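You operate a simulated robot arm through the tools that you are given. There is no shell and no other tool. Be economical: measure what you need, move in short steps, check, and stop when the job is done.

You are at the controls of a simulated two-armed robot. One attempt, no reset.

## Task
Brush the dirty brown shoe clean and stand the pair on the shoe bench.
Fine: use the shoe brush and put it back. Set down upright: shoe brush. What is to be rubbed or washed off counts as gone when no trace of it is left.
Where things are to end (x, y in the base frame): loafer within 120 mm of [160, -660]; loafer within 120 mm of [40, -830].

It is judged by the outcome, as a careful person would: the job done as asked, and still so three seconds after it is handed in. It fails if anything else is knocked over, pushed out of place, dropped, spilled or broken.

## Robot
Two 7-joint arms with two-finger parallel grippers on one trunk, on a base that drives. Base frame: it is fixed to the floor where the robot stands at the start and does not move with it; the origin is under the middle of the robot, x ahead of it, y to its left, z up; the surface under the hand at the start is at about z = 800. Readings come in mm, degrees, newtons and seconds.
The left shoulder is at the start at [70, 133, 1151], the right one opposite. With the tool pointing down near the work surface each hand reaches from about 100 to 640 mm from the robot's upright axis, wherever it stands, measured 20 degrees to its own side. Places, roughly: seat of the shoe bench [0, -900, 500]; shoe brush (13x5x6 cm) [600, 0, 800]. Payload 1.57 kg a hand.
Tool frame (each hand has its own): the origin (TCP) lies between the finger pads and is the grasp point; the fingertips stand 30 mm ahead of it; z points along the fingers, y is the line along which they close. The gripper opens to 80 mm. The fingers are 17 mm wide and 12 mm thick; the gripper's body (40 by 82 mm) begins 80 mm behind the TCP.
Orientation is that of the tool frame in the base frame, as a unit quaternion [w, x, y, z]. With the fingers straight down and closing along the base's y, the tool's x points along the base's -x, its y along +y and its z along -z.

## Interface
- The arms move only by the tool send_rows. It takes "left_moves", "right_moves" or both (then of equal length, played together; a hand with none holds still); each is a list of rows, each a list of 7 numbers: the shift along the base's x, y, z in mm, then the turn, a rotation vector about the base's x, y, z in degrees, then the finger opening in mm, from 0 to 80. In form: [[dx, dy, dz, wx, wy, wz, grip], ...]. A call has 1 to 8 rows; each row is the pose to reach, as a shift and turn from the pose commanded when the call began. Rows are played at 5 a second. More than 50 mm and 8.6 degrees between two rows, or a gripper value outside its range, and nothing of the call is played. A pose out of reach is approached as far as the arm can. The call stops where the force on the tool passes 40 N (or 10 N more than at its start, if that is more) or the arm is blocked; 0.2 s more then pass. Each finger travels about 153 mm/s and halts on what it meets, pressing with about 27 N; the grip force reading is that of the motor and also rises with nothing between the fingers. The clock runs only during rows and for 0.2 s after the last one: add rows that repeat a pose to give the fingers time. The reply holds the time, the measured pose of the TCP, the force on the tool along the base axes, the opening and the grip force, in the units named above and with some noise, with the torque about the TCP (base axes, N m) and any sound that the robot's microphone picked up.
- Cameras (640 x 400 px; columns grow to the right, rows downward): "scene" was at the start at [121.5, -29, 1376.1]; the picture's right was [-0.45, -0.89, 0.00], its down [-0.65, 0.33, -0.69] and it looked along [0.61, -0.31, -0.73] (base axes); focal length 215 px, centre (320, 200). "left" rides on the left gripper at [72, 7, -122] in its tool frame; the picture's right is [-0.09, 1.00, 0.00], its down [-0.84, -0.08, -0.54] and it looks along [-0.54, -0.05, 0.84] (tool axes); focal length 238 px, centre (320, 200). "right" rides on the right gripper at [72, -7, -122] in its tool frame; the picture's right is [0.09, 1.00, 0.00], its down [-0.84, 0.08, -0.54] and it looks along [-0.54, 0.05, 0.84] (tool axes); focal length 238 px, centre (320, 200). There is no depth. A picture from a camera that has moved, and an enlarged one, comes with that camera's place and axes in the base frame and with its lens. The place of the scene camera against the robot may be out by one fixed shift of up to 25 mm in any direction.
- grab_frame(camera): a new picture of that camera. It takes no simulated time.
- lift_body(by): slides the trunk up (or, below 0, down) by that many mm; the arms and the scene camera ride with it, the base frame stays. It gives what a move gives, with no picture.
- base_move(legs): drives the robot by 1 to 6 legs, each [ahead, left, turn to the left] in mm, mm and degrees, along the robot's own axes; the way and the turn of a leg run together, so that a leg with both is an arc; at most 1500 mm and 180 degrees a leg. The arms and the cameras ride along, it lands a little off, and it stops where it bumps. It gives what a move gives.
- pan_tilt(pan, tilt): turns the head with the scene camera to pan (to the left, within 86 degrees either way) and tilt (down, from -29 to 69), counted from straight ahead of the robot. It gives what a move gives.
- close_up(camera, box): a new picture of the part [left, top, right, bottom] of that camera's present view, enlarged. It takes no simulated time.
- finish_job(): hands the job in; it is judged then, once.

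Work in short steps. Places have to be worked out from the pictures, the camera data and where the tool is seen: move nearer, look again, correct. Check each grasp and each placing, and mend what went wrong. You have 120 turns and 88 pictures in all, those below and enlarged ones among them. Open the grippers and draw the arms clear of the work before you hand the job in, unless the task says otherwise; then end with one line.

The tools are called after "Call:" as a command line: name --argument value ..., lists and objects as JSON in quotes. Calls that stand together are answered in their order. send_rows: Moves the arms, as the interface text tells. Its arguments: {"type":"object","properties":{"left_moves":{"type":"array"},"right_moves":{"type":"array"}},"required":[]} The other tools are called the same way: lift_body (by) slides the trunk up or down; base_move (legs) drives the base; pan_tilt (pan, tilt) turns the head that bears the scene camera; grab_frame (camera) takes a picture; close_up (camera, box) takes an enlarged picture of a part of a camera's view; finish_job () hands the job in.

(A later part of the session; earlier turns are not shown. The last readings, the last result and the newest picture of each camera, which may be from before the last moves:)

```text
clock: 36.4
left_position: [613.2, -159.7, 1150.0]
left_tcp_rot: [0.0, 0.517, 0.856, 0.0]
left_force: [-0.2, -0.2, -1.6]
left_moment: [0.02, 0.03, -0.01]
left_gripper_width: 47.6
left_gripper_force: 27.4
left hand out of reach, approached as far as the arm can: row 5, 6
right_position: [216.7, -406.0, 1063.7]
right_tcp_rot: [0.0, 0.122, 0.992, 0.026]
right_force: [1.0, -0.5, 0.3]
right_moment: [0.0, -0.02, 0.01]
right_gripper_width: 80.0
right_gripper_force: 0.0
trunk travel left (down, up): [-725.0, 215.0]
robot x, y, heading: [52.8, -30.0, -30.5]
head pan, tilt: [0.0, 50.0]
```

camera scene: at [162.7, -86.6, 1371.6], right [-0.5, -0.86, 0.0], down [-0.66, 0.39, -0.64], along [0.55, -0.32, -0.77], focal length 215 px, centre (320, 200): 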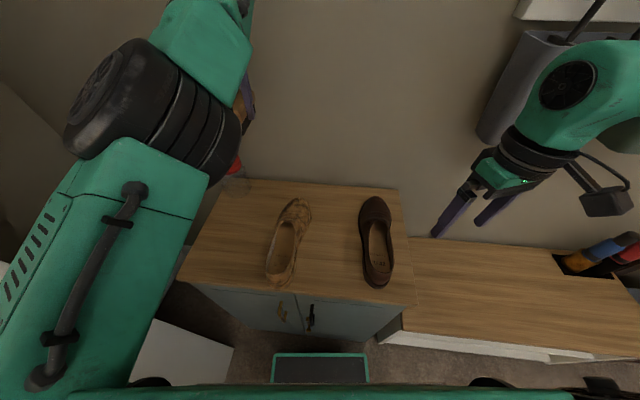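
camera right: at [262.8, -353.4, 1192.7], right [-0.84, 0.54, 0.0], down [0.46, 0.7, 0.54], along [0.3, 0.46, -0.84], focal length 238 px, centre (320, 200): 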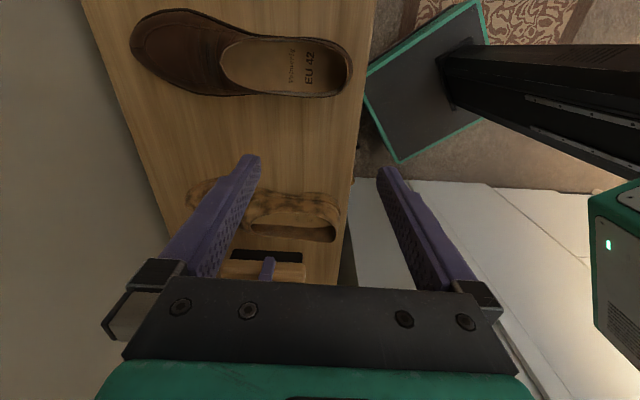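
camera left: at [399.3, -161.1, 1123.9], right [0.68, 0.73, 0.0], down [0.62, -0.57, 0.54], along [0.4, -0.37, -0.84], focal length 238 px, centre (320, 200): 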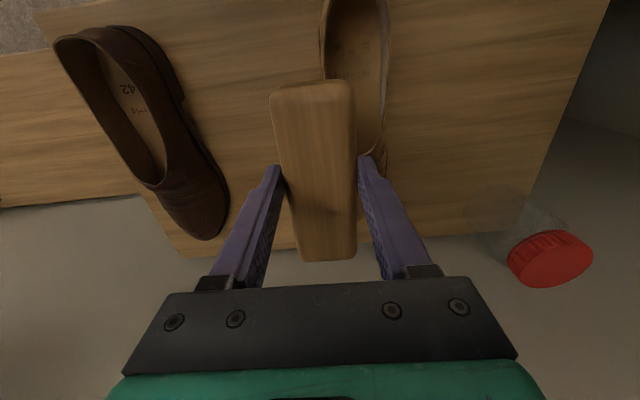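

Not a wrist-yaw limit. I try straight down, then outward-left and down.

Call:
send_rows --left_moves '[[0, 0, -30, 0, 0, 0, 30], [0, 0, -60, 0, 0, 0, 30], [0, 0, -90, 0, 0, 0, 30], [0, 0, -120, 0, 0, 0, 30]]'

Call:
send_rows --left_moves '[[-20, -35, 0, 0, 0, 0, 30], [-40, -70, 0, 0, 0, 0, 30], [-60, -104, 0, 0, 0, 0, 30], [-80, -138, 0, 0, 0, 0, 30]]'

Call:
grab_frame --camera "scene"

```text
clock: 37.4
left_position: [613.4, -159.3, 1150.6]
left_tcp_rot: [0.0, 0.516, 0.857, 0.0]
left_force: [0.4, 0.2, -0.4]
left_moment: [0.03, -0.01, 0.02]
left_gripper_width: 47.4
left_gripper_force: 26.8
left hand out of reach, approached as far as the arm can: row 1, 2, 3, 4
right_position: [216.9, -405.4, 1063.9]
right_tcp_rot: [0.001, 0.122, 0.992, 0.026]
right_force: [-0.2, 1.0, -0.2]
right_moment: [0.0, 0.02, -0.05]
right_gripper_width: 79.9
right_gripper_force: 0.0
trunk travel left (down, up): [-725.0, 215.0]
robot x, y, heading: [52.7, -30.7, -30.4]
head pan, tilt: [0.0, 50.0]
```

```text
clock: 38.4
left_position: [544.1, -264.1, 1149.5]
left_tcp_rot: [0.002, 0.516, 0.857, 0.0]
left_force: [0.0, 0.7, -1.3]
left_moment: [0.03, -0.01, 0.0]
left_gripper_width: 47.5
left_gripper_force: 26.9
left hand out of reach, approached as far as the arm can: row 3, 4
right_position: [215.9, -407.2, 1065.2]
right_tcp_rot: [0.001, 0.122, 0.992, 0.027]
right_force: [0.2, 0.1, 0.4]
right_moment: [0.03, -0.01, -0.01]
right_gripper_width: 80.1
right_gripper_force: 0.1
trunk travel left (down, up): [-725.0, 215.0]
robot x, y, heading: [52.6, -31.8, -30.1]
head pan, tilt: [0.0, 50.0]
```

```text
57 pictures are left
camera scene: at [160.6, -87.4, 1371.7], right [-0.5, -0.86, 0.0], down [-0.66, 0.39, -0.64], along [0.56, -0.32, -0.77], focal length 215 px, centre (320, 200)
```

scene: 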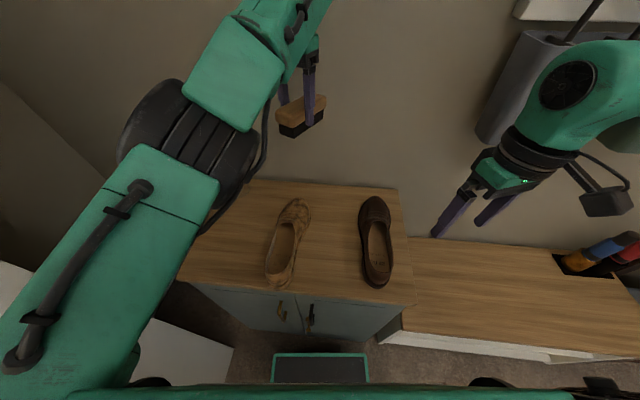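

The arm looks straight — a stretched-elbow singularity, where pure inward moves give it nothing to work with. I move sideways along a chord first, which bends the elbow, and then inward.

Call:
send_rows --left_moves '[[20, 35, 0, 0, 0, 0, 30], [13, 41, -4, 0, 0, 0, 30], [3, 50, -11, 0, 0, 0, 30], [-15, 65, -22, 0, 0, 0, 30], [-39, 85, -37, 0, 0, 0, 30], [-63, 106, -52, 0, 0, 0, 30]]'

Call:
grab_frame --camera "scene"

```text
clock: 39.8
left_position: [562.8, -240.3, 1151.6]
left_tcp_rot: [-0.001, 0.517, 0.856, 0.001]
left_force: [0.6, 0.5, -1.4]
left_moment: [-0.01, 0.02, 0.0]
left_gripper_width: 47.6
left_gripper_force: 26.8
left hand out of reach, approached as far as the arm can: row 1, 2, 3, 4, 5, 6
right_position: [216.4, -405.8, 1063.7]
right_tcp_rot: [0.001, 0.122, 0.992, 0.027]
right_force: [0.9, -0.7, -1.1]
right_moment: [0.05, 0.01, 0.01]
right_gripper_width: 80.0
right_gripper_force: 0.0
trunk travel left (down, up): [-725.0, 215.0]
robot x, y, heading: [48.7, -34.1, -29.8]
head pan, tilt: [0.0, 50.0]
```

```text
56 pictures are left
camera scene: at [161.9, -87.3, 1371.6], right [-0.5, -0.86, 0.0], down [-0.66, 0.39, -0.64], along [0.56, -0.32, -0.77], focal length 215 px, centre (320, 200)
```

scene: 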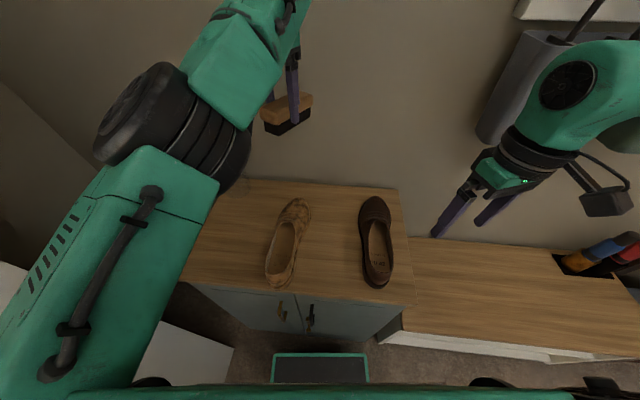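

The boundary is an inner one: the wrist is bent too far with the forearm pointing up. I try going slightly outward and down, where the wrist unbends.

Call:
send_rows --left_moves '[[22, -13, -10, 0, 0, 0, 30], [35, -20, -30, 0, 0, 0, 30], [35, -20, -60, 0, 0, 0, 30], [35, -20, -90, 0, 0, 0, 30], [35, -20, -120, 0, 0, 0, 30], [35, -20, -150, 0, 0, 0, 30]]'

```text
clock: 41.2
left_position: [602.1, -260.8, 1001.1]
left_tcp_rot: [-0.001, 0.516, 0.856, 0.001]
left_force: [-0.1, -0.6, -1.2]
left_moment: [-0.01, 0.05, 0.02]
left_gripper_width: 47.4
left_gripper_force: 27.4
left hand out of reach, approached as far as the arm can: row 1, 2, 3, 4, 5
right_position: [217.0, -404.9, 1063.2]
right_tcp_rot: [0.0, 0.121, 0.992, 0.027]
right_force: [-0.9, -0.3, 0.3]
right_moment: [-0.02, 0.05, -0.01]
right_gripper_width: 80.0
right_gripper_force: 0.0
trunk travel left (down, up): [-725.0, 215.0]
robot x, y, heading: [53.1, -31.7, -30.1]
head pan, tilt: [0.0, 50.0]
```

Good, it lowered fully. Now inward at this height.

Call:
send_rows --left_moves '[[-10, 6, -10, 0, 0, 0, 30], [-35, 20, -20, 0, 0, 0, 30], [-60, 35, -20, 0, 0, 0, 30], [-85, 50, -20, 0, 0, 0, 30], [-110, 65, -20, 0, 0, 0, 30]]'

Call:
grab_frame --camera "scene"

```text
clock: 42.4
left_position: [580.6, -281.3, 988.6]
left_tcp_rot: [-0.001, 0.517, 0.856, 0.001]
left_force: [0.0, -0.4, -1.6]
left_moment: [0.02, -0.03, 0.01]
left_gripper_width: 47.6
left_gripper_force: 27.5
left hand out of reach, approached as far as the arm can: row 1, 2, 3, 4, 5
right_position: [216.8, -405.8, 1064.4]
right_tcp_rot: [0.0, 0.122, 0.992, 0.027]
right_force: [-0.8, 0.1, 0.0]
right_moment: [0.0, 0.01, 0.02]
right_gripper_width: 79.7
right_gripper_force: 0.1
trunk travel left (down, up): [-725.0, 215.0]
robot x, y, heading: [43.8, -32.1, -30.1]
head pan, tilt: [0.0, 50.0]
```

```text
55 pictures are left
camera scene: at [161.6, -87.4, 1371.6], right [-0.5, -0.86, 0.0], down [-0.66, 0.39, -0.64], along [0.56, -0.32, -0.77], focal length 215 px, centre (320, 200)
```

scene: 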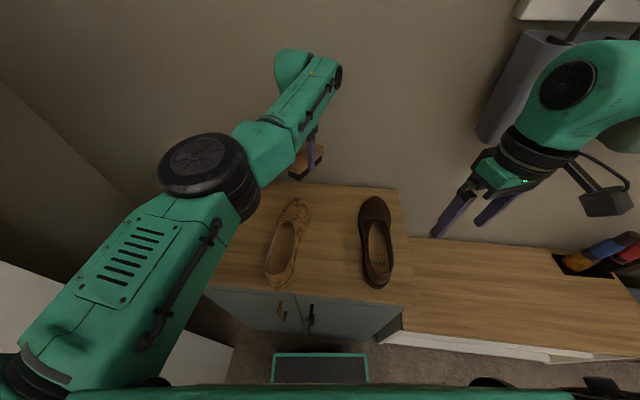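

The slide direction shows the elbow can flex but the upper arm can't swing out. I fold the hand around toward its original ready pose; first the right hand moves aside to make room.

Call:
send_rows --right_moves '[[-15, -35, 0, 0, 0, 0, 80], [-30, -70, 0, 0, 0, 0, 80], [-45, -105, 0, 0, 0, 0, 80], [-60, -140, 0, 0, 0, 0, 80]]'

Call:
send_rows --left_moves '[[-25, -15, 10, 0, 0, 4, 30], [-55, -28, 20, 0, 0, 8, 30], [-90, -36, 30, 0, 0, 12, 30], [-130, -38, 40, 0, 0, 16, 30], [-170, -35, 50, 0, 0, 20, 30], [-205, -25, 60, 0, 0, 24, 30]]'

Call:
grab_frame --camera "scene"

```text
clock: 43.4
left_position: [581.1, -283.4, 989.6]
left_tcp_rot: [-0.001, 0.516, 0.856, 0.0]
left_force: [0.2, -0.3, -1.2]
left_moment: [0.02, 0.03, -0.05]
left_gripper_width: 47.3
left_gripper_force: 27.1
right_position: [155.0, -546.4, 1062.9]
right_tcp_rot: [-0.001, 0.125, 0.992, 0.025]
right_force: [-0.1, 0.5, 0.4]
right_moment: [0.03, -0.03, 0.01]
right_gripper_width: 80.0
right_gripper_force: 0.0
trunk travel left (down, up): [-725.0, 215.0]
robot x, y, heading: [50.4, -30.8, -30.1]
head pan, tilt: [0.0, 50.0]
```

```text
clock: 44.8
left_position: [575.8, -279.8, 1034.7]
left_tcp_rot: [0.0, 0.33, 0.944, 0.0]
left_force: [-1.3, -0.8, -1.9]
left_moment: [0.0, 0.02, 0.0]
left_gripper_width: 47.8
left_gripper_force: 26.8
left hand out of reach, approached as far as the arm can: row 1, 2, 3, 4, 5, 6
right_position: [156.5, -544.8, 1061.8]
right_tcp_rot: [0.0, 0.125, 0.992, 0.022]
right_force: [-1.0, 0.7, 0.8]
right_moment: [0.01, 0.04, -0.01]
right_gripper_width: 80.3
right_gripper_force: 0.2
trunk travel left (down, up): [-725.0, 215.0]
robot x, y, heading: [51.7, -31.4, -30.3]
head pan, tilt: [0.0, 50.0]
```

```text
54 pictures are left
camera scene: at [161.7, -87.1, 1371.6], right [-0.5, -0.86, 0.0], down [-0.66, 0.39, -0.64], along [0.56, -0.32, -0.77], focal length 215 px, centre (320, 200)
```

scene: 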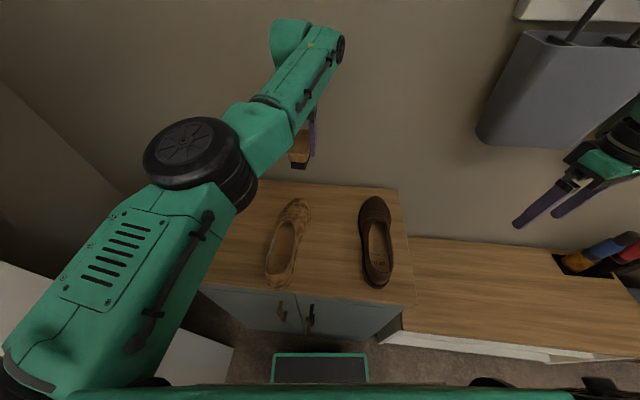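

All refused moves share one trait: only the part perpendicular to the arm was carried out, i.e. the elbow is straight. I test whether a downward move with a slight inward part lets it bend.

Call:
send_rows --left_moves '[[-4, 3, -30, 0, 0, 0, 30], [-10, 8, -60, 0, 0, 0, 30], [-20, 16, -90, 0, 0, 0, 30]]'

```text
clock: 45.6
left_position: [584.6, -284.0, 945.3]
left_tcp_rot: [-0.002, 0.327, 0.945, 0.001]
left_force: [-0.1, -0.5, -1.2]
left_moment: [0.02, 0.01, -0.03]
left_gripper_width: 47.4
left_gripper_force: 26.4
left hand out of reach, approached as far as the arm can: row 1, 2, 3
right_position: [156.2, -545.8, 1063.2]
right_tcp_rot: [0.0, 0.125, 0.992, 0.023]
right_force: [0.2, -1.0, 0.0]
right_moment: [0.02, -0.01, 0.01]
right_gripper_width: 80.1
right_gripper_force: 0.1
trunk travel left (down, up): [-725.0, 215.0]
robot x, y, heading: [49.0, -31.8, -30.4]
head pan, tilt: [0.0, 50.0]
```

I check whether an outward move is accepted, to tell an outer limit from an inner one.

Call:
send_rows --left_moves '[[8, -6, 0, 0, 0, 0, 30], [16, -12, 0, 0, 0, 0, 30], [16, -12, 0, 0, 0, 0, 30]]'

```text
clock: 46.4
left_position: [585.3, -281.3, 946.6]
left_tcp_rot: [0.0, 0.327, 0.945, 0.0]
left_force: [0.2, 0.4, -0.6]
left_moment: [0.0, -0.06, -0.02]
left_gripper_width: 47.7
left_gripper_force: 27.0
left hand out of reach, approached as far as the arm can: row 1, 2, 3
right_position: [155.8, -545.6, 1062.5]
right_tcp_rot: [0.0, 0.125, 0.992, 0.023]
right_force: [0.2, 0.0, -0.3]
right_moment: [0.03, -0.01, 0.05]
right_gripper_width: 80.1
right_gripper_force: 0.1
trunk travel left (down, up): [-725.0, 215.0]
robot x, y, heading: [51.3, -34.1, -30.2]
head pan, tilt: [0.0, 50.0]
```

Outward is refused too, so the arm is fully straight. I swing left and inward with large steps, which earlier bent the elbow.

Call:
send_rows --left_moves '[[0, 20, 30, 0, 0, -3, 30], [-5, 50, 50, 0, 0, -6, 30], [-10, 80, 50, 0, 0, -9, 30], [-15, 115, 50, 0, 0, -12, 30], [-20, 150, 50, 0, 0, -15, 30], [-20, 185, 50, 0, 0, -18, 30], [-20, 215, 50, 0, 0, -21, 30], [-20, 245, 50, 0, 0, -24, 30]]'

Call:
grab_frame --camera "scene"

```text
clock: 48.2
left_position: [598.9, -16.0, 992.1]
left_tcp_rot: [-0.006, 0.512, 0.859, -0.005]
left_force: [-0.7, -0.2, -1.6]
left_moment: [0.02, 0.04, -0.03]
left_gripper_width: 47.6
left_gripper_force: 26.7
left hand out of reach, approached as far as the arm can: row 1, 2, 3, 4, 5, 6, 7, 8
right_position: [159.3, -546.0, 1061.5]
right_tcp_rot: [-0.001, 0.125, 0.992, 0.023]
right_force: [-0.2, -0.6, -1.0]
right_moment: [0.0, 0.0, -0.05]
right_gripper_width: 79.8
right_gripper_force: 0.1
trunk travel left (down, up): [-725.0, 215.0]
robot x, y, heading: [52.6, -30.3, -30.1]
head pan, tilt: [0.0, 50.0]
```

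```text
53 pictures are left
camera scene: at [164.2, -88.3, 1371.3], right [-0.5, -0.86, 0.0], down [-0.66, 0.39, -0.64], along [0.55, -0.32, -0.77], focal length 215 px, centre (320, 200)
```

scene: 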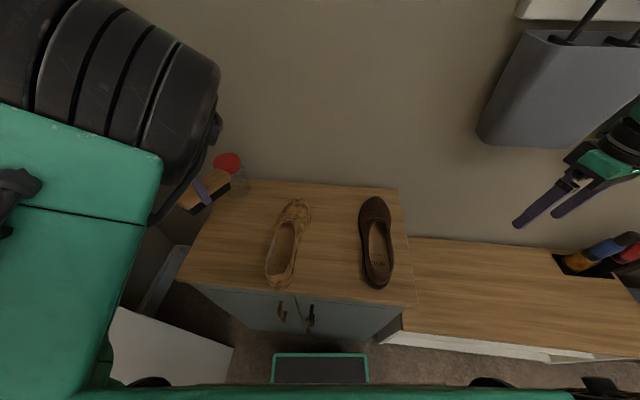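

Now I see it: the elbow is up near the camera and the wrist hits its limit coming inward. Rolling the hand (fingers to the right) frees the wrist; I do that while moving inward, away from the jar, and afterwards roll it back so the elbow settles outward.

Call:
send_rows --left_moves '[[-10, 6, 5, -6.9, 4, 0, 30], [-25, 14, 10, -13.8, 8, 0, 30], [-42, 24, 15, -20.7, 12, 0, 30], [-60, 34, 20, -27.6, 16, 0, 30], [-77, 44, 20, -34.5, 20, 0, 30], [-95, 55, 20, -34.5, 20, 0, 30]]'

Call:
grab_frame --camera "scene"

```text
clock: 49.6
left_position: [500.9, 35.1, 1019.4]
left_tcp_rot: [0.006, 0.486, 0.805, -0.341]
left_force: [-0.8, 0.1, -0.6]
left_moment: [0.01, -0.01, 0.01]
left_gripper_width: 47.7
left_gripper_force: 26.9
right_position: [155.9, -545.0, 1063.4]
right_tcp_rot: [0.0, 0.126, 0.992, 0.023]
right_force: [-0.8, 0.0, -0.5]
right_moment: [0.05, -0.02, -0.01]
right_gripper_width: 79.9
right_gripper_force: 0.0
trunk travel left (down, up): [-725.0, 215.0]
robot x, y, heading: [51.4, -29.9, -30.2]
head pan, tilt: [0.0, 50.0]
```

```text
52 pictures are left
camera scene: at [160.5, -87.5, 1371.7], right [-0.5, -0.86, 0.0], down [-0.66, 0.39, -0.64], along [0.56, -0.32, -0.77], focal length 215 px, centre (320, 200)
```

scene: 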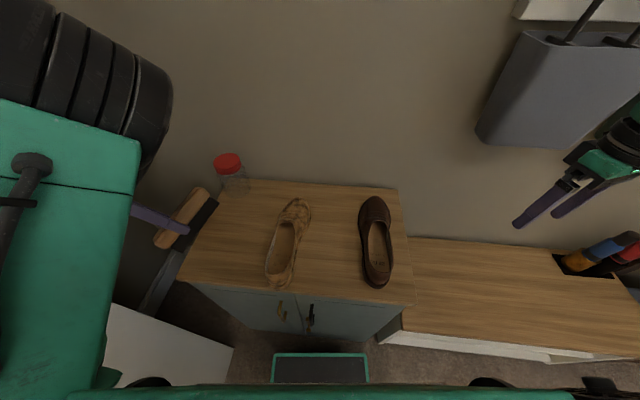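

Works without any refusal. Keeping the roll, I bring the hand in front of the chest, then roll back.

Call:
send_rows --left_moves '[[-10, -35, 5, 0, 0, 0, 30], [-20, -70, 10, 0, 0, 0, 30], [-32, -105, 20, 0, 0, 0, 30], [-44, -140, 30, 0, 0, 0, 30], [-55, -178, 30, 0, 0, 0, 30]]'

Call:
send_rows --left_moves '[[0, 0, 0, 6.9, -4, 0, 30], [0, 0, 0, 13.8, -8, 0, 30], [0, 0, 0, 20.7, -12, 0, 30], [0, 0, 0, 27.6, -16, 0, 30], [0, 0, 0, 34.5, -20, 0, 30]]'

Call:
grab_frame --camera "scene"

```text
clock: 50.8
left_position: [493.1, -101.7, 1055.1]
left_tcp_rot: [0.014, 0.477, 0.802, -0.358]
left_force: [-0.4, 0.2, -1.1]
left_moment: [0.0, 0.02, -0.01]
left_gripper_width: 47.5
left_gripper_force: 26.7
left hand out of reach, approached as far as the arm can: row 4, 5
right_position: [157.0, -545.6, 1062.6]
right_tcp_rot: [-0.003, 0.126, 0.992, 0.023]
right_force: [0.2, 0.7, -0.4]
right_moment: [0.03, 0.03, 0.03]
right_gripper_width: 80.0
right_gripper_force: 0.1
trunk travel left (down, up): [-725.0, 215.0]
robot x, y, heading: [55.3, -30.1, -30.1]
head pan, tilt: [0.0, 50.0]
```

```text
clock: 52.0
left_position: [610.2, -54.3, 1067.2]
left_tcp_rot: [0.0, 0.509, 0.861, -0.011]
left_force: [0.2, -0.7, -0.4]
left_moment: [0.02, 0.03, 0.04]
left_gripper_width: 47.5
left_gripper_force: 26.6
left hand out of reach, approached as far as the arm can: row 1, 2, 3, 4, 5
right_position: [157.2, -545.2, 1062.7]
right_tcp_rot: [-0.002, 0.126, 0.992, 0.024]
right_force: [-0.3, 0.5, -0.7]
right_moment: [-0.04, 0.01, 0.0]
right_gripper_width: 80.0
right_gripper_force: 0.1
trunk travel left (down, up): [-725.0, 215.0]
robot x, y, heading: [52.4, -32.2, -30.5]
head pan, tilt: [0.0, 50.0]
```

```text
51 pictures are left
camera scene: at [162.5, -88.2, 1371.5], right [-0.5, -0.86, 0.0], down [-0.66, 0.39, -0.64], along [0.55, -0.32, -0.77], focal length 215 px, centre (320, 200)
```

scene: 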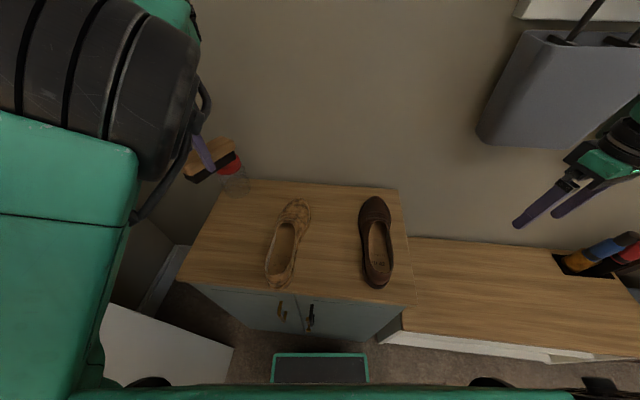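

The elbow needs more swivel. At full stretch a roll is shared by the upper arm, so: stretch ahead, roll 80° there (wrist fixed), bend inward, then roll back.

Call:
send_rows --left_moves '[[5, -35, 0, 0, 0, 0, 30], [9, -70, 0, 0, 0, 0, 30], [13, -105, 0, 0, 0, 0, 30], [17, -135, -10, 0, 0, 0, 30], [20, -156, -20, 0, 0, 0, 30]]'

Call:
send_rows --left_moves '[[-14, -24, 2, -6.9, 4, 0, 30], [-27, -48, 8, -13.9, 8, 0, 30], [-41, -70, 17, -20.8, 12, 0, 30], [-53, -92, 30, -27.7, 16, 0, 30], [-64, -111, 47, -34.6, 20, 0, 30], [-74, -129, 66, -41.6, 24, 0, 30], [-83, -143, 88, -48.5, 28, 0, 30], [-90, -156, 112, -55.4, 32, 0, 30]]'

Call:
grab_frame --camera "scene"

```text
clock: 53.2
left_position: [627.4, -215.3, 1047.2]
left_tcp_rot: [-0.001, 0.516, 0.856, 0.0]
left_force: [-0.1, -1.0, -1.4]
left_moment: [0.03, 0.03, -0.01]
left_gripper_width: 47.7
left_gripper_force: 27.0
left hand out of reach, approached as far as the arm can: row 1, 2
right_position: [157.5, -545.1, 1064.0]
right_tcp_rot: [-0.001, 0.126, 0.992, 0.022]
right_force: [0.2, 0.7, 0.0]
right_moment: [-0.02, 0.01, 0.03]
right_gripper_width: 80.0
right_gripper_force: 0.0
trunk travel left (down, up): [-725.0, 215.0]
robot x, y, heading: [51.0, -29.3, -30.2]
head pan, tilt: [0.0, 50.0]
```

```text
clock: 55.0
left_position: [537.0, -371.6, 1162.5]
left_tcp_rot: [0.011, 0.438, 0.726, -0.53]
left_force: [-1.3, -0.8, -1.4]
left_moment: [0.0, -0.03, 0.05]
left_gripper_width: 47.5
left_gripper_force: 27.0
right_position: [156.3, -546.2, 1064.1]
right_tcp_rot: [-0.001, 0.126, 0.992, 0.024]
right_force: [0.1, -0.2, -0.6]
right_moment: [-0.04, -0.02, -0.01]
right_gripper_width: 79.9
right_gripper_force: 0.0
trunk travel left (down, up): [-725.0, 215.0]
robot x, y, heading: [50.8, -31.6, -30.2]
head pan, tilt: [0.0, 50.0]
```

```text
50 pictures are left
camera scene: at [161.7, -87.3, 1371.6], right [-0.5, -0.86, 0.0], down [-0.66, 0.39, -0.64], along [0.56, -0.32, -0.77], focal length 215 px, centre (320, 200)
```

scene: 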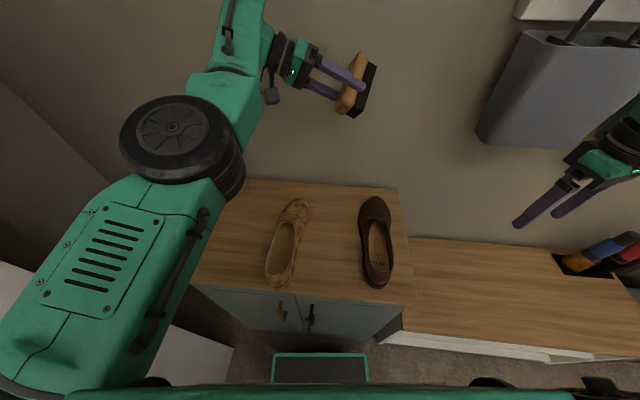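

The elbow disc now faces up, so it bends sideways. Now pull inward, still rolled.

Call:
send_rows --left_moves '[[-25, 8, 0, 0, 0, 0, 30], [-55, 20, 0, 0, 0, 0, 30], [-85, 38, 0, 0, 0, 0, 30], [-115, 55, 0, 0, 0, 0, 30], [-145, 72, 0, 0, 0, 0, 30]]'

Call:
grab_frame --camera "scene"

```text
clock: 56.2
left_position: [537.5, -371.1, 1161.0]
left_tcp_rot: [0.01, 0.438, 0.727, -0.529]
left_force: [-0.1, 0.0, -0.8]
left_moment: [0.02, 0.01, 0.02]
left_gripper_width: 47.4
left_gripper_force: 27.4
left hand out of reach, approached as far as the arm can: row 1, 2, 3, 4, 5
right_position: [156.0, -544.3, 1064.0]
right_tcp_rot: [0.0, 0.125, 0.992, 0.023]
right_force: [0.1, -0.3, 1.2]
right_moment: [-0.01, -0.01, 0.0]
right_gripper_width: 80.0
right_gripper_force: 0.0
trunk travel left (down, up): [-725.0, 215.0]
robot x, y, heading: [51.0, -32.0, -30.1]
head pan, tilt: [0.0, 50.0]
```

```text
49 pictures are left
camera scene: at [161.8, -87.3, 1371.6], right [-0.5, -0.86, 0.0], down [-0.66, 0.39, -0.64], along [0.56, -0.32, -0.77], focal length 215 px, centre (320, 200)
```

scene: 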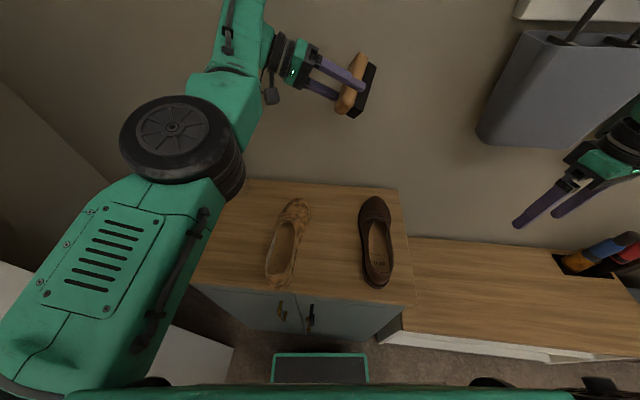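

At the singular stretch; I add a rightward component, the direction the forearm should now fold.

Call:
send_rows --left_moves '[[-20, -35, 0, 0, 0, 0, 30], [-50, -52, 0, 0, 0, 0, 30], [-85, -55, 0, 0, 0, 0, 30], [-120, -50, 0, 0, 0, 0, 30], [-150, -35, 0, 0, 0, 0, 30]]'

Call:
grab_frame --camera "scene"

```text
clock: 57.4
left_position: [518.1, -406.4, 1162.2]
left_tcp_rot: [0.01, 0.437, 0.727, -0.53]
left_force: [-0.2, 0.4, -0.4]
left_moment: [-0.01, 0.01, -0.01]
left_gripper_width: 47.5
left_gripper_force: 26.7
left hand out of reach, approached as far as the arm can: row 2, 3, 4, 5
right_position: [156.7, -545.5, 1063.3]
right_tcp_rot: [-0.001, 0.126, 0.992, 0.023]
right_force: [-0.7, 0.4, -0.2]
right_moment: [-0.03, 0.04, -0.05]
right_gripper_width: 80.1
right_gripper_force: 0.1
trunk travel left (down, up): [-725.0, 215.0]
robot x, y, heading: [51.5, -32.7, -30.5]
head pan, tilt: [0.0, 50.0]
```

```text
48 pictures are left
camera scene: at [161.9, -87.1, 1371.6], right [-0.5, -0.86, 0.0], down [-0.66, 0.39, -0.64], along [0.56, -0.32, -0.77], focal length 215 px, centre (320, 200)
```

scene: 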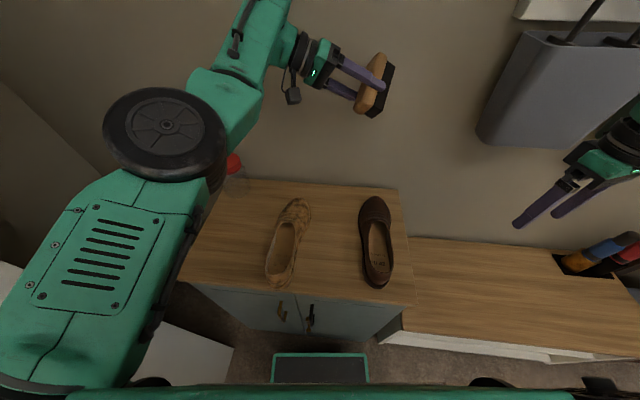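

It bent a little (elbow moved left). More of the same: right first, then inward in small amounts.

Call:
send_rows --left_moves '[[-20, -30, 0, 0, 0, 0, 30], [-40, -60, 0, 0, 0, 0, 30], [-63, -83, 0, 0, 0, 0, 30], [-88, -100, 0, 0, 0, 0, 30], [-120, -105, 0, 0, 0, 0, 30], [-155, -100, 0, 0, 0, 0, 30]]'

Call:
grab_frame --camera "scene"

```text
clock: 58.8
left_position: [410.0, -505.6, 1161.9]
left_tcp_rot: [0.007, 0.445, 0.723, -0.529]
left_force: [0.0, -0.6, -0.6]
left_moment: [0.06, 0.0, 0.02]
left_gripper_width: 47.6
left_gripper_force: 27.1
left hand out of reach, approached as far as the arm can: row 2, 3, 4, 5, 6
right_position: [157.6, -546.3, 1062.7]
right_tcp_rot: [-0.001, 0.126, 0.992, 0.023]
right_force: [-0.2, -0.2, -0.7]
right_moment: [0.01, -0.01, 0.03]
right_gripper_width: 80.1
right_gripper_force: 0.1
trunk travel left (down, up): [-725.0, 215.0]
robot x, y, heading: [49.6, -32.5, -30.1]
head pan, tilt: [0.0, 50.0]
```

```text
47 pictures are left
camera scene: at [163.1, -87.7, 1371.5], right [-0.5, -0.86, 0.0], down [-0.66, 0.39, -0.64], along [0.55, -0.32, -0.77], focal length 215 px, centre (320, 200)
```

scene: 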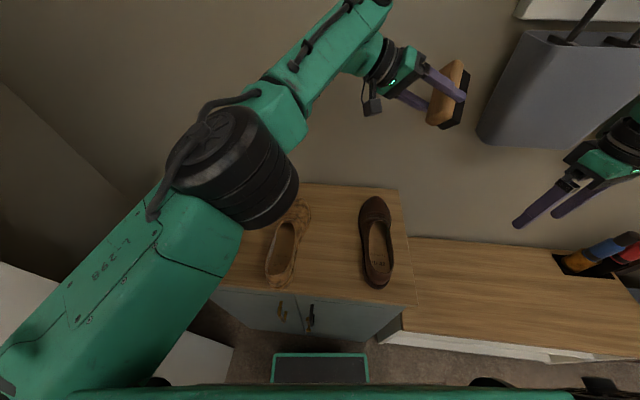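

The upper arm now shows its "L-298" side as in the good posture, and the forearm folds right. Continue inward.

Call:
send_rows --left_moves '[[-15, -10, -10, 0, 0, 0, 30], [-35, -5, -20, 0, 0, 0, 30], [-60, 10, -30, 0, 0, 0, 30], [-85, 30, -40, 0, 0, 0, 30], [-110, 50, -50, 0, 0, 0, 30]]'

Call:
grab_frame --camera "scene"

```text
clock: 60.0
left_position: [297.1, -455.0, 1112.2]
left_tcp_rot: [0.01, 0.437, 0.726, -0.53]
left_force: [0.3, 0.2, -0.8]
left_moment: [0.0, -0.05, -0.01]
left_gripper_width: 47.5
left_gripper_force: 26.6
left hand out of reach, approached as far as the arm can: row 1
right_position: [155.9, -545.1, 1063.0]
right_tcp_rot: [-0.001, 0.126, 0.992, 0.022]
right_force: [0.1, 0.1, -0.5]
right_moment: [-0.03, 0.0, -0.01]
right_gripper_width: 80.2
right_gripper_force: 0.0
trunk travel left (down, up): [-725.0, 215.0]
robot x, y, heading: [51.0, -29.7, -30.2]
head pan, tilt: [0.0, 50.0]
```

```text
46 pictures are left
camera scene: at [161.7, -86.3, 1371.7], right [-0.5, -0.86, 0.0], down [-0.66, 0.39, -0.64], along [0.56, -0.32, -0.77], focal length 215 px, centre (320, 200)
```

scene: 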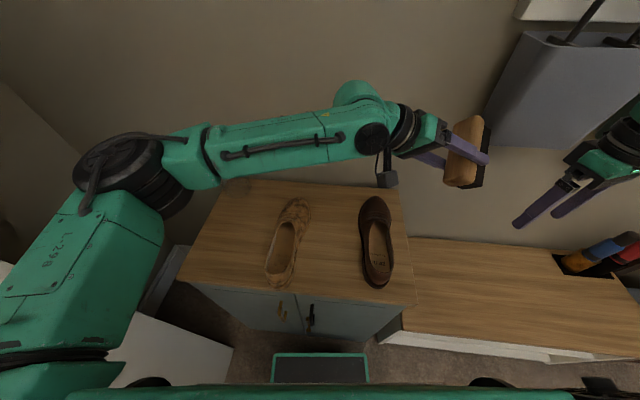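

Recovered: elbow is out to the left as originally. Now roll the hand back to vertical with the wrist about fixed.

Call:
send_rows --left_moves '[[7, 12, -22, 6.9, -4, 0, 30], [15, 27, -42, 13.9, -8, 0, 30], [25, 44, -60, 20.8, -12, 0, 30], [37, 64, -75, 27.7, -16, 0, 30], [49, 85, -86, 34.6, -20, 0, 30], [62, 108, -90, 41.6, -24, 0, 30], [76, 131, -92, 48.5, -28, 0, 30], [90, 156, -92, 55.4, -32, 0, 30]]'

Call:
grab_frame --camera "scene"

```text
clock: 61.8
left_position: [387.4, -298.8, 1019.4]
left_tcp_rot: [0.0, 0.516, 0.856, 0.001]
left_force: [-0.2, -0.1, -1.5]
left_moment: [0.03, 0.01, -0.01]
left_gripper_width: 47.2
left_gripper_force: 27.3
right_position: [156.4, -545.3, 1063.4]
right_tcp_rot: [0.0, 0.126, 0.992, 0.023]
right_force: [-0.5, 0.1, 0.8]
right_moment: [0.02, 0.02, -0.04]
right_gripper_width: 79.8
right_gripper_force: 0.1
trunk travel left (down, up): [-725.0, 215.0]
robot x, y, heading: [50.8, -34.3, -30.0]
head pan, tilt: [0.0, 50.0]
```

```text
45 pictures are left
camera scene: at [161.7, -87.0, 1371.6], right [-0.5, -0.86, 0.0], down [-0.66, 0.39, -0.64], along [0.56, -0.32, -0.77], focal length 215 px, centre (320, 200)
```

scene: 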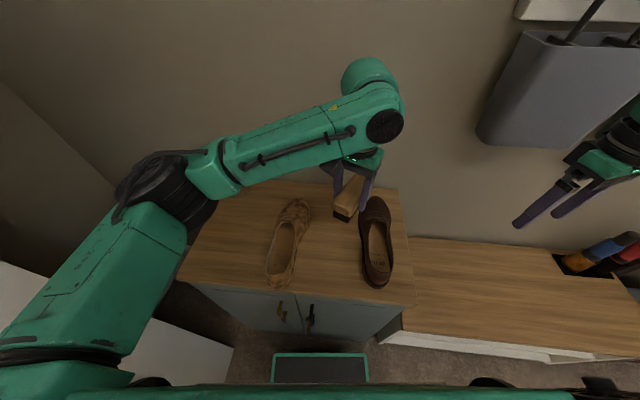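

Left arm healthy. I move it to the left side near the brush's home, and start swinging the right hand over with its comfortable counter-clockwise yaw.

Call:
send_rows --left_moves '[[20, 38, 0, 0, 0, 0, 30], [40, 76, 0, 0, 0, 0, 30], [60, 114, 0, 0, 0, 0, 30], [80, 152, 0, 0, 0, 0, 30], [100, 190, 0, 0, 0, 0, 30], [120, 228, 0, 0, 0, 0, 30], [135, 264, 0, 0, 0, 0, 30], [145, 300, 0, 0, 0, 0, 30]]' --right_moves '[[10, 25, 0, 0, 0, 8, 80], [25, 55, 0, 0, 0, 16, 80], [40, 90, 0, 0, 0, 24, 80], [55, 130, 0, 0, 0, 32, 80], [70, 170, 0, 0, 0, 40, 80], [85, 210, 0, 0, 0, 48, 80], [100, 250, 0, 0, 0, 56, 80], [115, 290, 0, 0, 0, 64, 80]]'

Call:
base_move --legs '[[30, 0, 0]]'

Call:
grab_frame --camera "right"

```text
clock: 63.8
left_position: [527.4, -28.7, 1019.9]
left_tcp_rot: [-0.004, 0.526, 0.85, 0.007]
left_force: [-0.2, 0.0, -1.9]
left_moment: [0.03, -0.01, 0.0]
left_gripper_width: 47.5
left_gripper_force: 27.0
right_position: [262.7, -278.6, 1059.7]
right_tcp_rot: [-0.007, -0.414, 0.91, 0.028]
right_force: [-0.4, 0.6, 0.4]
right_moment: [-0.03, 0.01, 0.01]
right_gripper_width: 80.1
right_gripper_force: 0.1
trunk travel left (down, up): [-725.0, 215.0]
robot x, y, heading: [52.1, -34.2, -31.0]
head pan, tilt: [0.0, 50.0]
stopped in row 8 (left hand): the arm was blocked; the commanded pose is now the measured one
```

```text
clock: 64.8
left_position: [539.8, -27.9, 1027.9]
left_tcp_rot: [0.004, 0.516, 0.857, 0.01]
left_force: [-0.2, 1.1, -0.6]
left_moment: [0.05, 0.02, -0.03]
left_gripper_width: 47.5
left_gripper_force: 26.9
right_position: [275.7, -284.6, 1063.7]
right_tcp_rot: [-0.001, -0.419, 0.908, 0.022]
right_force: [0.2, -0.6, 0.7]
right_moment: [0.01, 0.01, -0.04]
right_gripper_width: 79.9
right_gripper_force: 0.0
trunk travel left (down, up): [-725.0, 215.0]
robot x, y, heading: [76.5, -49.1, -30.2]
head pan, tilt: [0.0, 50.0]
stopped in leg 1: the robot was blocked; the commanded pose is now the measured one
```

```text
44 pictures are left
camera right: at [236.3, -348.8, 1184.3], right [-0.82, 0.57, 0.04], down [0.49, 0.67, 0.56], along [0.29, 0.47, -0.83], focal length 238 px, centre (320, 200)
```

right: 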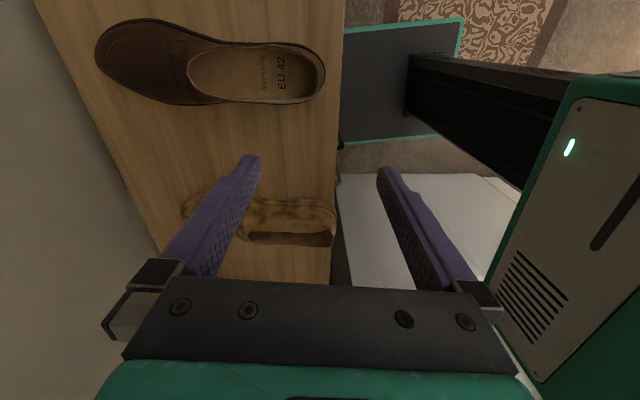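

The left elbow met something on the left (likely the white cabinet). I move the left hand back toward the centre a bit and look left.

Call:
send_rows --left_moves '[[-10, -25, 0, 0, 0, 0, 30], [-20, -50, 0, 0, 0, 0, 30], [-30, -75, 0, 0, 0, 0, 30]]'

Call:
pan_tilt --pan 35 --tilt 45

Call:
grab_frame --camera "scene"

```text
clock: 65.7
left_position: [529.8, -92.0, 1016.8]
left_tcp_rot: [-0.003, 0.517, 0.856, -0.001]
left_force: [-0.4, 0.0, -0.1]
left_moment: [-0.01, 0.01, 0.01]
left_gripper_width: 47.2
left_gripper_force: 26.8
right_position: [297.0, -271.6, 1062.2]
right_tcp_rot: [-0.013, -0.418, 0.908, 0.02]
right_force: [-0.4, 0.4, -1.0]
right_moment: [0.02, 0.03, 0.0]
right_gripper_width: 80.0
right_gripper_force: 0.1
trunk travel left (down, up): [-725.0, 215.0]
robot x, y, heading: [76.8, -48.1, -30.3]
head pan, tilt: [0.0, 50.0]
```

```text
clock: 66.7
left_position: [527.1, -92.2, 1017.6]
left_tcp_rot: [-0.001, 0.518, 0.856, 0.0]
left_force: [0.0, 0.5, -1.5]
left_moment: [0.02, -0.03, -0.01]
left_gripper_width: 47.6
left_gripper_force: 26.6
right_position: [294.0, -273.0, 1060.9]
right_tcp_rot: [-0.013, -0.419, 0.908, 0.018]
right_force: [0.1, -0.2, -0.2]
right_moment: [-0.02, -0.03, 0.01]
right_gripper_width: 80.0
right_gripper_force: 0.1
trunk travel left (down, up): [-725.0, 215.0]
robot x, y, heading: [76.8, -48.4, -30.1]
head pan, tilt: [35.0, 45.0]
```

```text
43 pictures are left
camera scene: at [200.7, -60.1, 1378.5], right [0.08, -1.0, 0.0], down [-0.71, -0.06, -0.71], along [0.7, 0.06, -0.71], focal length 215 px, centre (320, 200)
```

scene: 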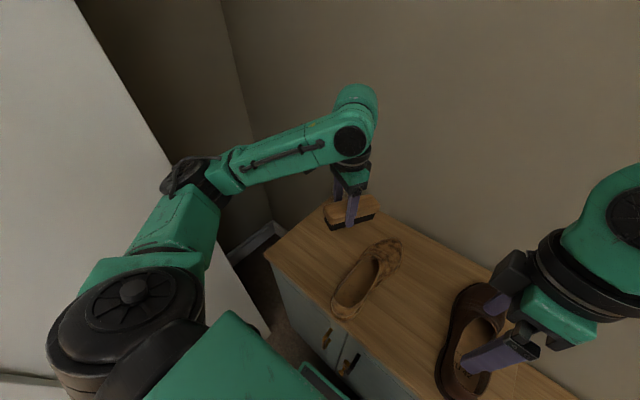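

Fridge-like cabinet at left limits the elbow, so I'll work in the centre. Heel back is at ≈[355,-106], toe ≈[582,-265] (axis -35°). I bring the right hand over the heel.

Call:
send_rows --right_moves '[[13, 33, -10, 0, 0, 1, 80], [26, 66, -25, 0, 0, 2, 80], [39, 100, -45, 0, 0, 3.5, 80], [52, 133, -70, 0, 0, 4.5, 80], [64, 166, -100, 0, 0, 5.5, 80]]'

Call:
grab_frame --camera "right"

```text
clock: 67.9
left_position: [527.9, -93.4, 1018.3]
left_tcp_rot: [-0.001, 0.517, 0.856, 0.0]
left_force: [0.0, -2.0, -1.5]
left_moment: [0.04, 0.02, 0.01]
left_gripper_width: 47.5
left_gripper_force: 26.9
right_position: [311.9, -222.5, 988.3]
right_tcp_rot: [-0.013, -0.459, 0.888, 0.02]
right_force: [-0.1, 0.1, 0.3]
right_moment: [0.01, 0.0, -0.02]
right_gripper_width: 79.8
right_gripper_force: 0.0
right hand out of reach, approached as far as the arm can: row 2, 3, 4, 5
trunk travel left (down, up): [-725.0, 215.0]
robot x, y, heading: [76.0, -45.0, -30.2]
head pan, tilt: [35.0, 45.0]
```

```text
42 pictures are left
camera right: at [281.3, -288.8, 1109.4], right [-0.86, 0.5, 0.05], down [0.44, 0.71, 0.54], along [0.24, 0.49, -0.84], focal length 238 px, centre (320, 200)
```

right: 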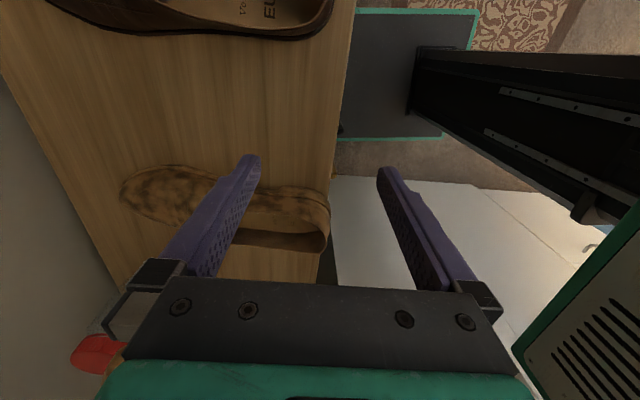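

The right hand can't come that close in front of the body. Instead I'll scrub by twisting the brush in place (yaw oscillation), which puts no net drag on the shoe. I move over the vamp and lower to just above contact.

Call:
send_rows --left_moves '[[4, -36, 0, 1.7, 2.4, 0, 30], [8, -72, 0, 3.4, 4.9, 0, 30], [12, -108, -10, 5.1, 7.3, 0, 30], [15, -145, -30, 6.9, 9.8, 0, 30], [15, -145, -60, 6.9, 9.8, 0, 30], [15, -145, -90, 6.9, 9.8, 0, 30], [15, -145, -103, 6.9, 9.8, 0, 30]]'

Call:
grab_frame --camera "right"

```text
clock: 69.5
left_position: [541.3, -237.7, 914.0]
left_tcp_rot: [-0.106, 0.514, 0.851, 0.007]
left_force: [-0.2, -0.4, -0.5]
left_moment: [0.01, -0.01, 0.05]
left_gripper_width: 47.2
left_gripper_force: 27.0
right_position: [311.3, -223.4, 986.5]
right_tcp_rot: [-0.012, -0.459, 0.888, 0.02]
right_force: [0.0, 0.4, 0.4]
right_moment: [0.01, 0.02, -0.02]
right_gripper_width: 79.9
right_gripper_force: 0.0
trunk travel left (down, up): [-725.0, 215.0]
robot x, y, heading: [76.5, -49.9, -30.3]
head pan, tilt: [35.0, 45.0]
```

```text
41 pictures are left
camera right: at [281.2, -289.3, 1109.5], right [-0.86, 0.5, 0.05], down [0.44, 0.71, 0.54], along [0.24, 0.49, -0.84], focal length 238 px, centre (320, 200)
```

right: 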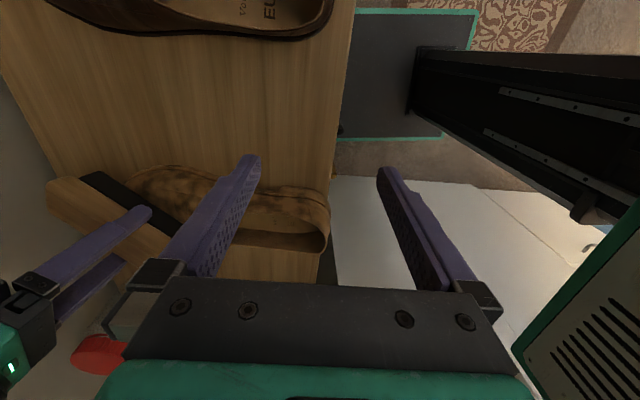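

Lower gently to contact.

Call:
send_rows --left_moves '[[0, 0, -5, 0, 0, 0, 30], [0, 0, -8, 0, 0, 0, 30], [0, 0, -11, 0, 0, 0, 30]]'

```text
clock: 70.3
left_position: [542.5, -237.1, 903.9]
left_tcp_rot: [-0.105, 0.514, 0.851, 0.007]
left_force: [-0.2, -1.1, -1.5]
left_moment: [0.01, 0.0, 0.02]
left_gripper_width: 47.5
left_gripper_force: 27.5
right_position: [311.6, -223.1, 988.3]
right_tcp_rot: [-0.012, -0.46, 0.888, 0.02]
right_force: [-0.1, 0.1, 0.7]
right_moment: [-0.01, 0.01, 0.03]
right_gripper_width: 79.9
right_gripper_force: 0.0
trunk travel left (down, up): [-725.0, 215.0]
robot x, y, heading: [75.1, -47.9, -30.2]
head pan, tilt: [35.0, 45.0]
```

Call:
send_rows --left_moves '[[0, 0, -3, 0, 0, 0, 30], [0, 0, -6, 0, 0, 0, 30], [0, 0, -8, 0, 0, 0, 30]]'

```text
clock: 71.1
left_position: [543.3, -238.1, 898.2]
left_tcp_rot: [-0.103, 0.514, 0.852, 0.007]
left_force: [4.2, -4.6, 17.6]
left_moment: [0.58, 0.49, 0.0]
left_gripper_width: 48.1
left_gripper_force: 27.3
right_position: [311.3, -224.1, 988.8]
right_tcp_rot: [-0.012, -0.459, 0.888, 0.019]
right_force: [-0.3, -0.4, -0.3]
right_moment: [-0.01, 0.02, 0.02]
right_gripper_width: 80.0
right_gripper_force: 0.1
trunk travel left (down, up): [-725.0, 215.0]
robot x, y, heading: [73.4, -47.2, -30.2]
head pan, tilt: [35.0, 45.0]
```

Contact at 18 N. Now twist in place.

Call:
send_rows --left_moves '[[0, 0, 1, 0, 0, 8, 30], [0, 0, 1, 0, 0, 16, 30], [0, 0, 1, 0, 0, 24, 30], [0, 0, 1, 0, 0, 32, 30], [0, 0, 1, 0, 0, 24, 30], [0, 0, 1, 0, 0, 16, 30], [0, 0, 1, 0, 0, 8, 30], [0, 0, 1, 0, 0, 0, 30]]'

Call:
send_rows --left_moves '[[0, 0, 30, 0, 0, 0, 30], [20, 35, 60, 0, 0, 0, 30], [40, 70, 80, 0, 0, 0, 30], [30, 110, 100, 0, 0, 0, 30]]'

Call:
close_up --camera "scene" --box '[300, 200, 460, 330]'

Call:
close_up --camera "right" --box '[80, 130, 360, 270]'

```text
clock: 72.9
left_position: [542.6, -238.1, 897.1]
left_tcp_rot: [-0.106, 0.516, 0.85, 0.007]
left_force: [-0.6, 0.5, -0.8]
left_moment: [0.02, -0.01, 0.02]
left_gripper_width: 47.6
left_gripper_force: 27.0
right_position: [312.3, -223.0, 987.7]
right_tcp_rot: [-0.013, -0.459, 0.888, 0.02]
right_force: [-0.5, -0.6, 0.0]
right_moment: [-0.02, -0.02, -0.04]
right_gripper_width: 79.9
right_gripper_force: 0.1
trunk travel left (down, up): [-725.0, 215.0]
robot x, y, heading: [73.7, -52.2, -29.9]
head pan, tilt: [35.0, 45.0]
```

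```text
refused: row 2 steps farther than a row can; nothing moved
```

```text
3.08 times, centred on (380, 265) of scene
camera zoom: at [200.4, -59.3, 1378.5], right [0.08, -1.0, 0.0], down [-0.7, -0.06, -0.71], along [0.7, 0.06, -0.71], focal length 663 px, centre (135, 0)
```

zoom: 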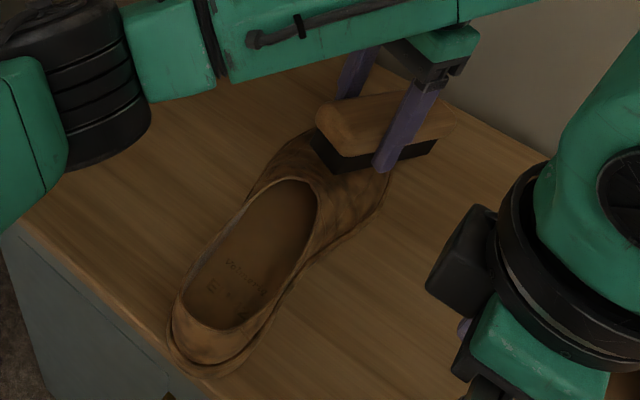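

```text
2.29 times, centred on (220, 200) of right
camera zoom: at [281.2, -288.1, 1109.7], right [-0.86, 0.5, 0.05], down [0.44, 0.71, 0.54], along [0.24, 0.49, -0.84], focal length 545 px, centre (549, 200)
```

zoom: 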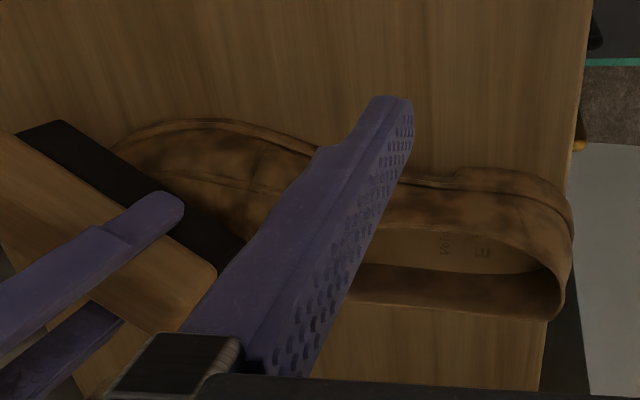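

The dirt has faded clearly over the whole shoe, and it didn't move. I press down slightly again and keep twisting.

Call:
send_rows --left_moves '[[0, 0, -2, 0, 0, 8, 30], [0, 0, -2, 0, 0, 16, 30], [0, 0, -2, 0, 0, 24, 30], [0, 0, -2, 0, 0, 32, 30], [0, 0, -2, 0, 0, 24, 30], [0, 0, -2, 0, 0, 16, 30], [0, 0, -2, 0, 0, 8, 30], [0, 0, -2, 0, 0, 0, 30]]'

Call:
send_rows --left_moves '[[0, 0, -1, 0, 0, 8, 30], [0, 0, -1, 0, 0, 16, 30], [0, 0, -1, 0, 0, 24, 30], [0, 0, -1, 0, 0, 32, 30], [0, 0, -1, 0, 0, 24, 30], [0, 0, -1, 0, 0, 16, 30], [0, 0, -1, 0, 0, 8, 30], [0, 0, -1, 0, 0, 0, 30]]'

Call:
close_up --camera "scene" --box '[300, 200, 460, 330]'

```text
clock: 74.7
left_position: [542.8, -237.9, 894.3]
left_tcp_rot: [-0.107, 0.515, 0.851, 0.007]
left_force: [0.6, -0.2, -1.7]
left_moment: [0.04, -0.02, 0.01]
left_gripper_width: 47.8
left_gripper_force: 26.0
right_position: [311.7, -223.2, 987.3]
right_tcp_rot: [-0.012, -0.459, 0.888, 0.02]
right_force: [-0.2, -0.1, -0.7]
right_moment: [0.01, 0.02, 0.03]
right_gripper_width: 79.9
right_gripper_force: 0.0
trunk travel left (down, up): [-725.0, 215.0]
robot x, y, heading: [74.6, -50.1, -30.4]
head pan, tilt: [35.0, 45.0]
```

```text
clock: 76.5
left_position: [542.1, -238.8, 895.2]
left_tcp_rot: [-0.107, 0.514, 0.851, 0.007]
left_force: [-0.8, -3.6, 3.1]
left_moment: [-0.01, 0.11, 0.15]
left_gripper_width: 47.6
left_gripper_force: 27.3
right_position: [312.3, -223.2, 989.0]
right_tcp_rot: [-0.013, -0.459, 0.888, 0.02]
right_force: [-0.1, 0.4, 0.2]
right_moment: [0.0, -0.01, 0.0]
right_gripper_width: 80.1
right_gripper_force: 0.2
trunk travel left (down, up): [-725.0, 215.0]
robot x, y, heading: [75.7, -46.8, -30.3]
head pan, tilt: [35.0, 45.0]
```

```text
3.08 times, centred on (380, 265) of scene
camera zoom: at [199.7, -60.6, 1378.5], right [0.08, -1.0, 0.0], down [-0.7, -0.06, -0.71], along [0.7, 0.06, -0.71], focal length 663 px, centre (135, 0)
```

zoom: 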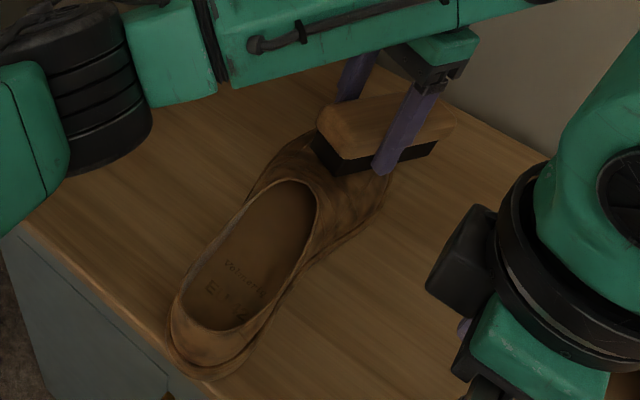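

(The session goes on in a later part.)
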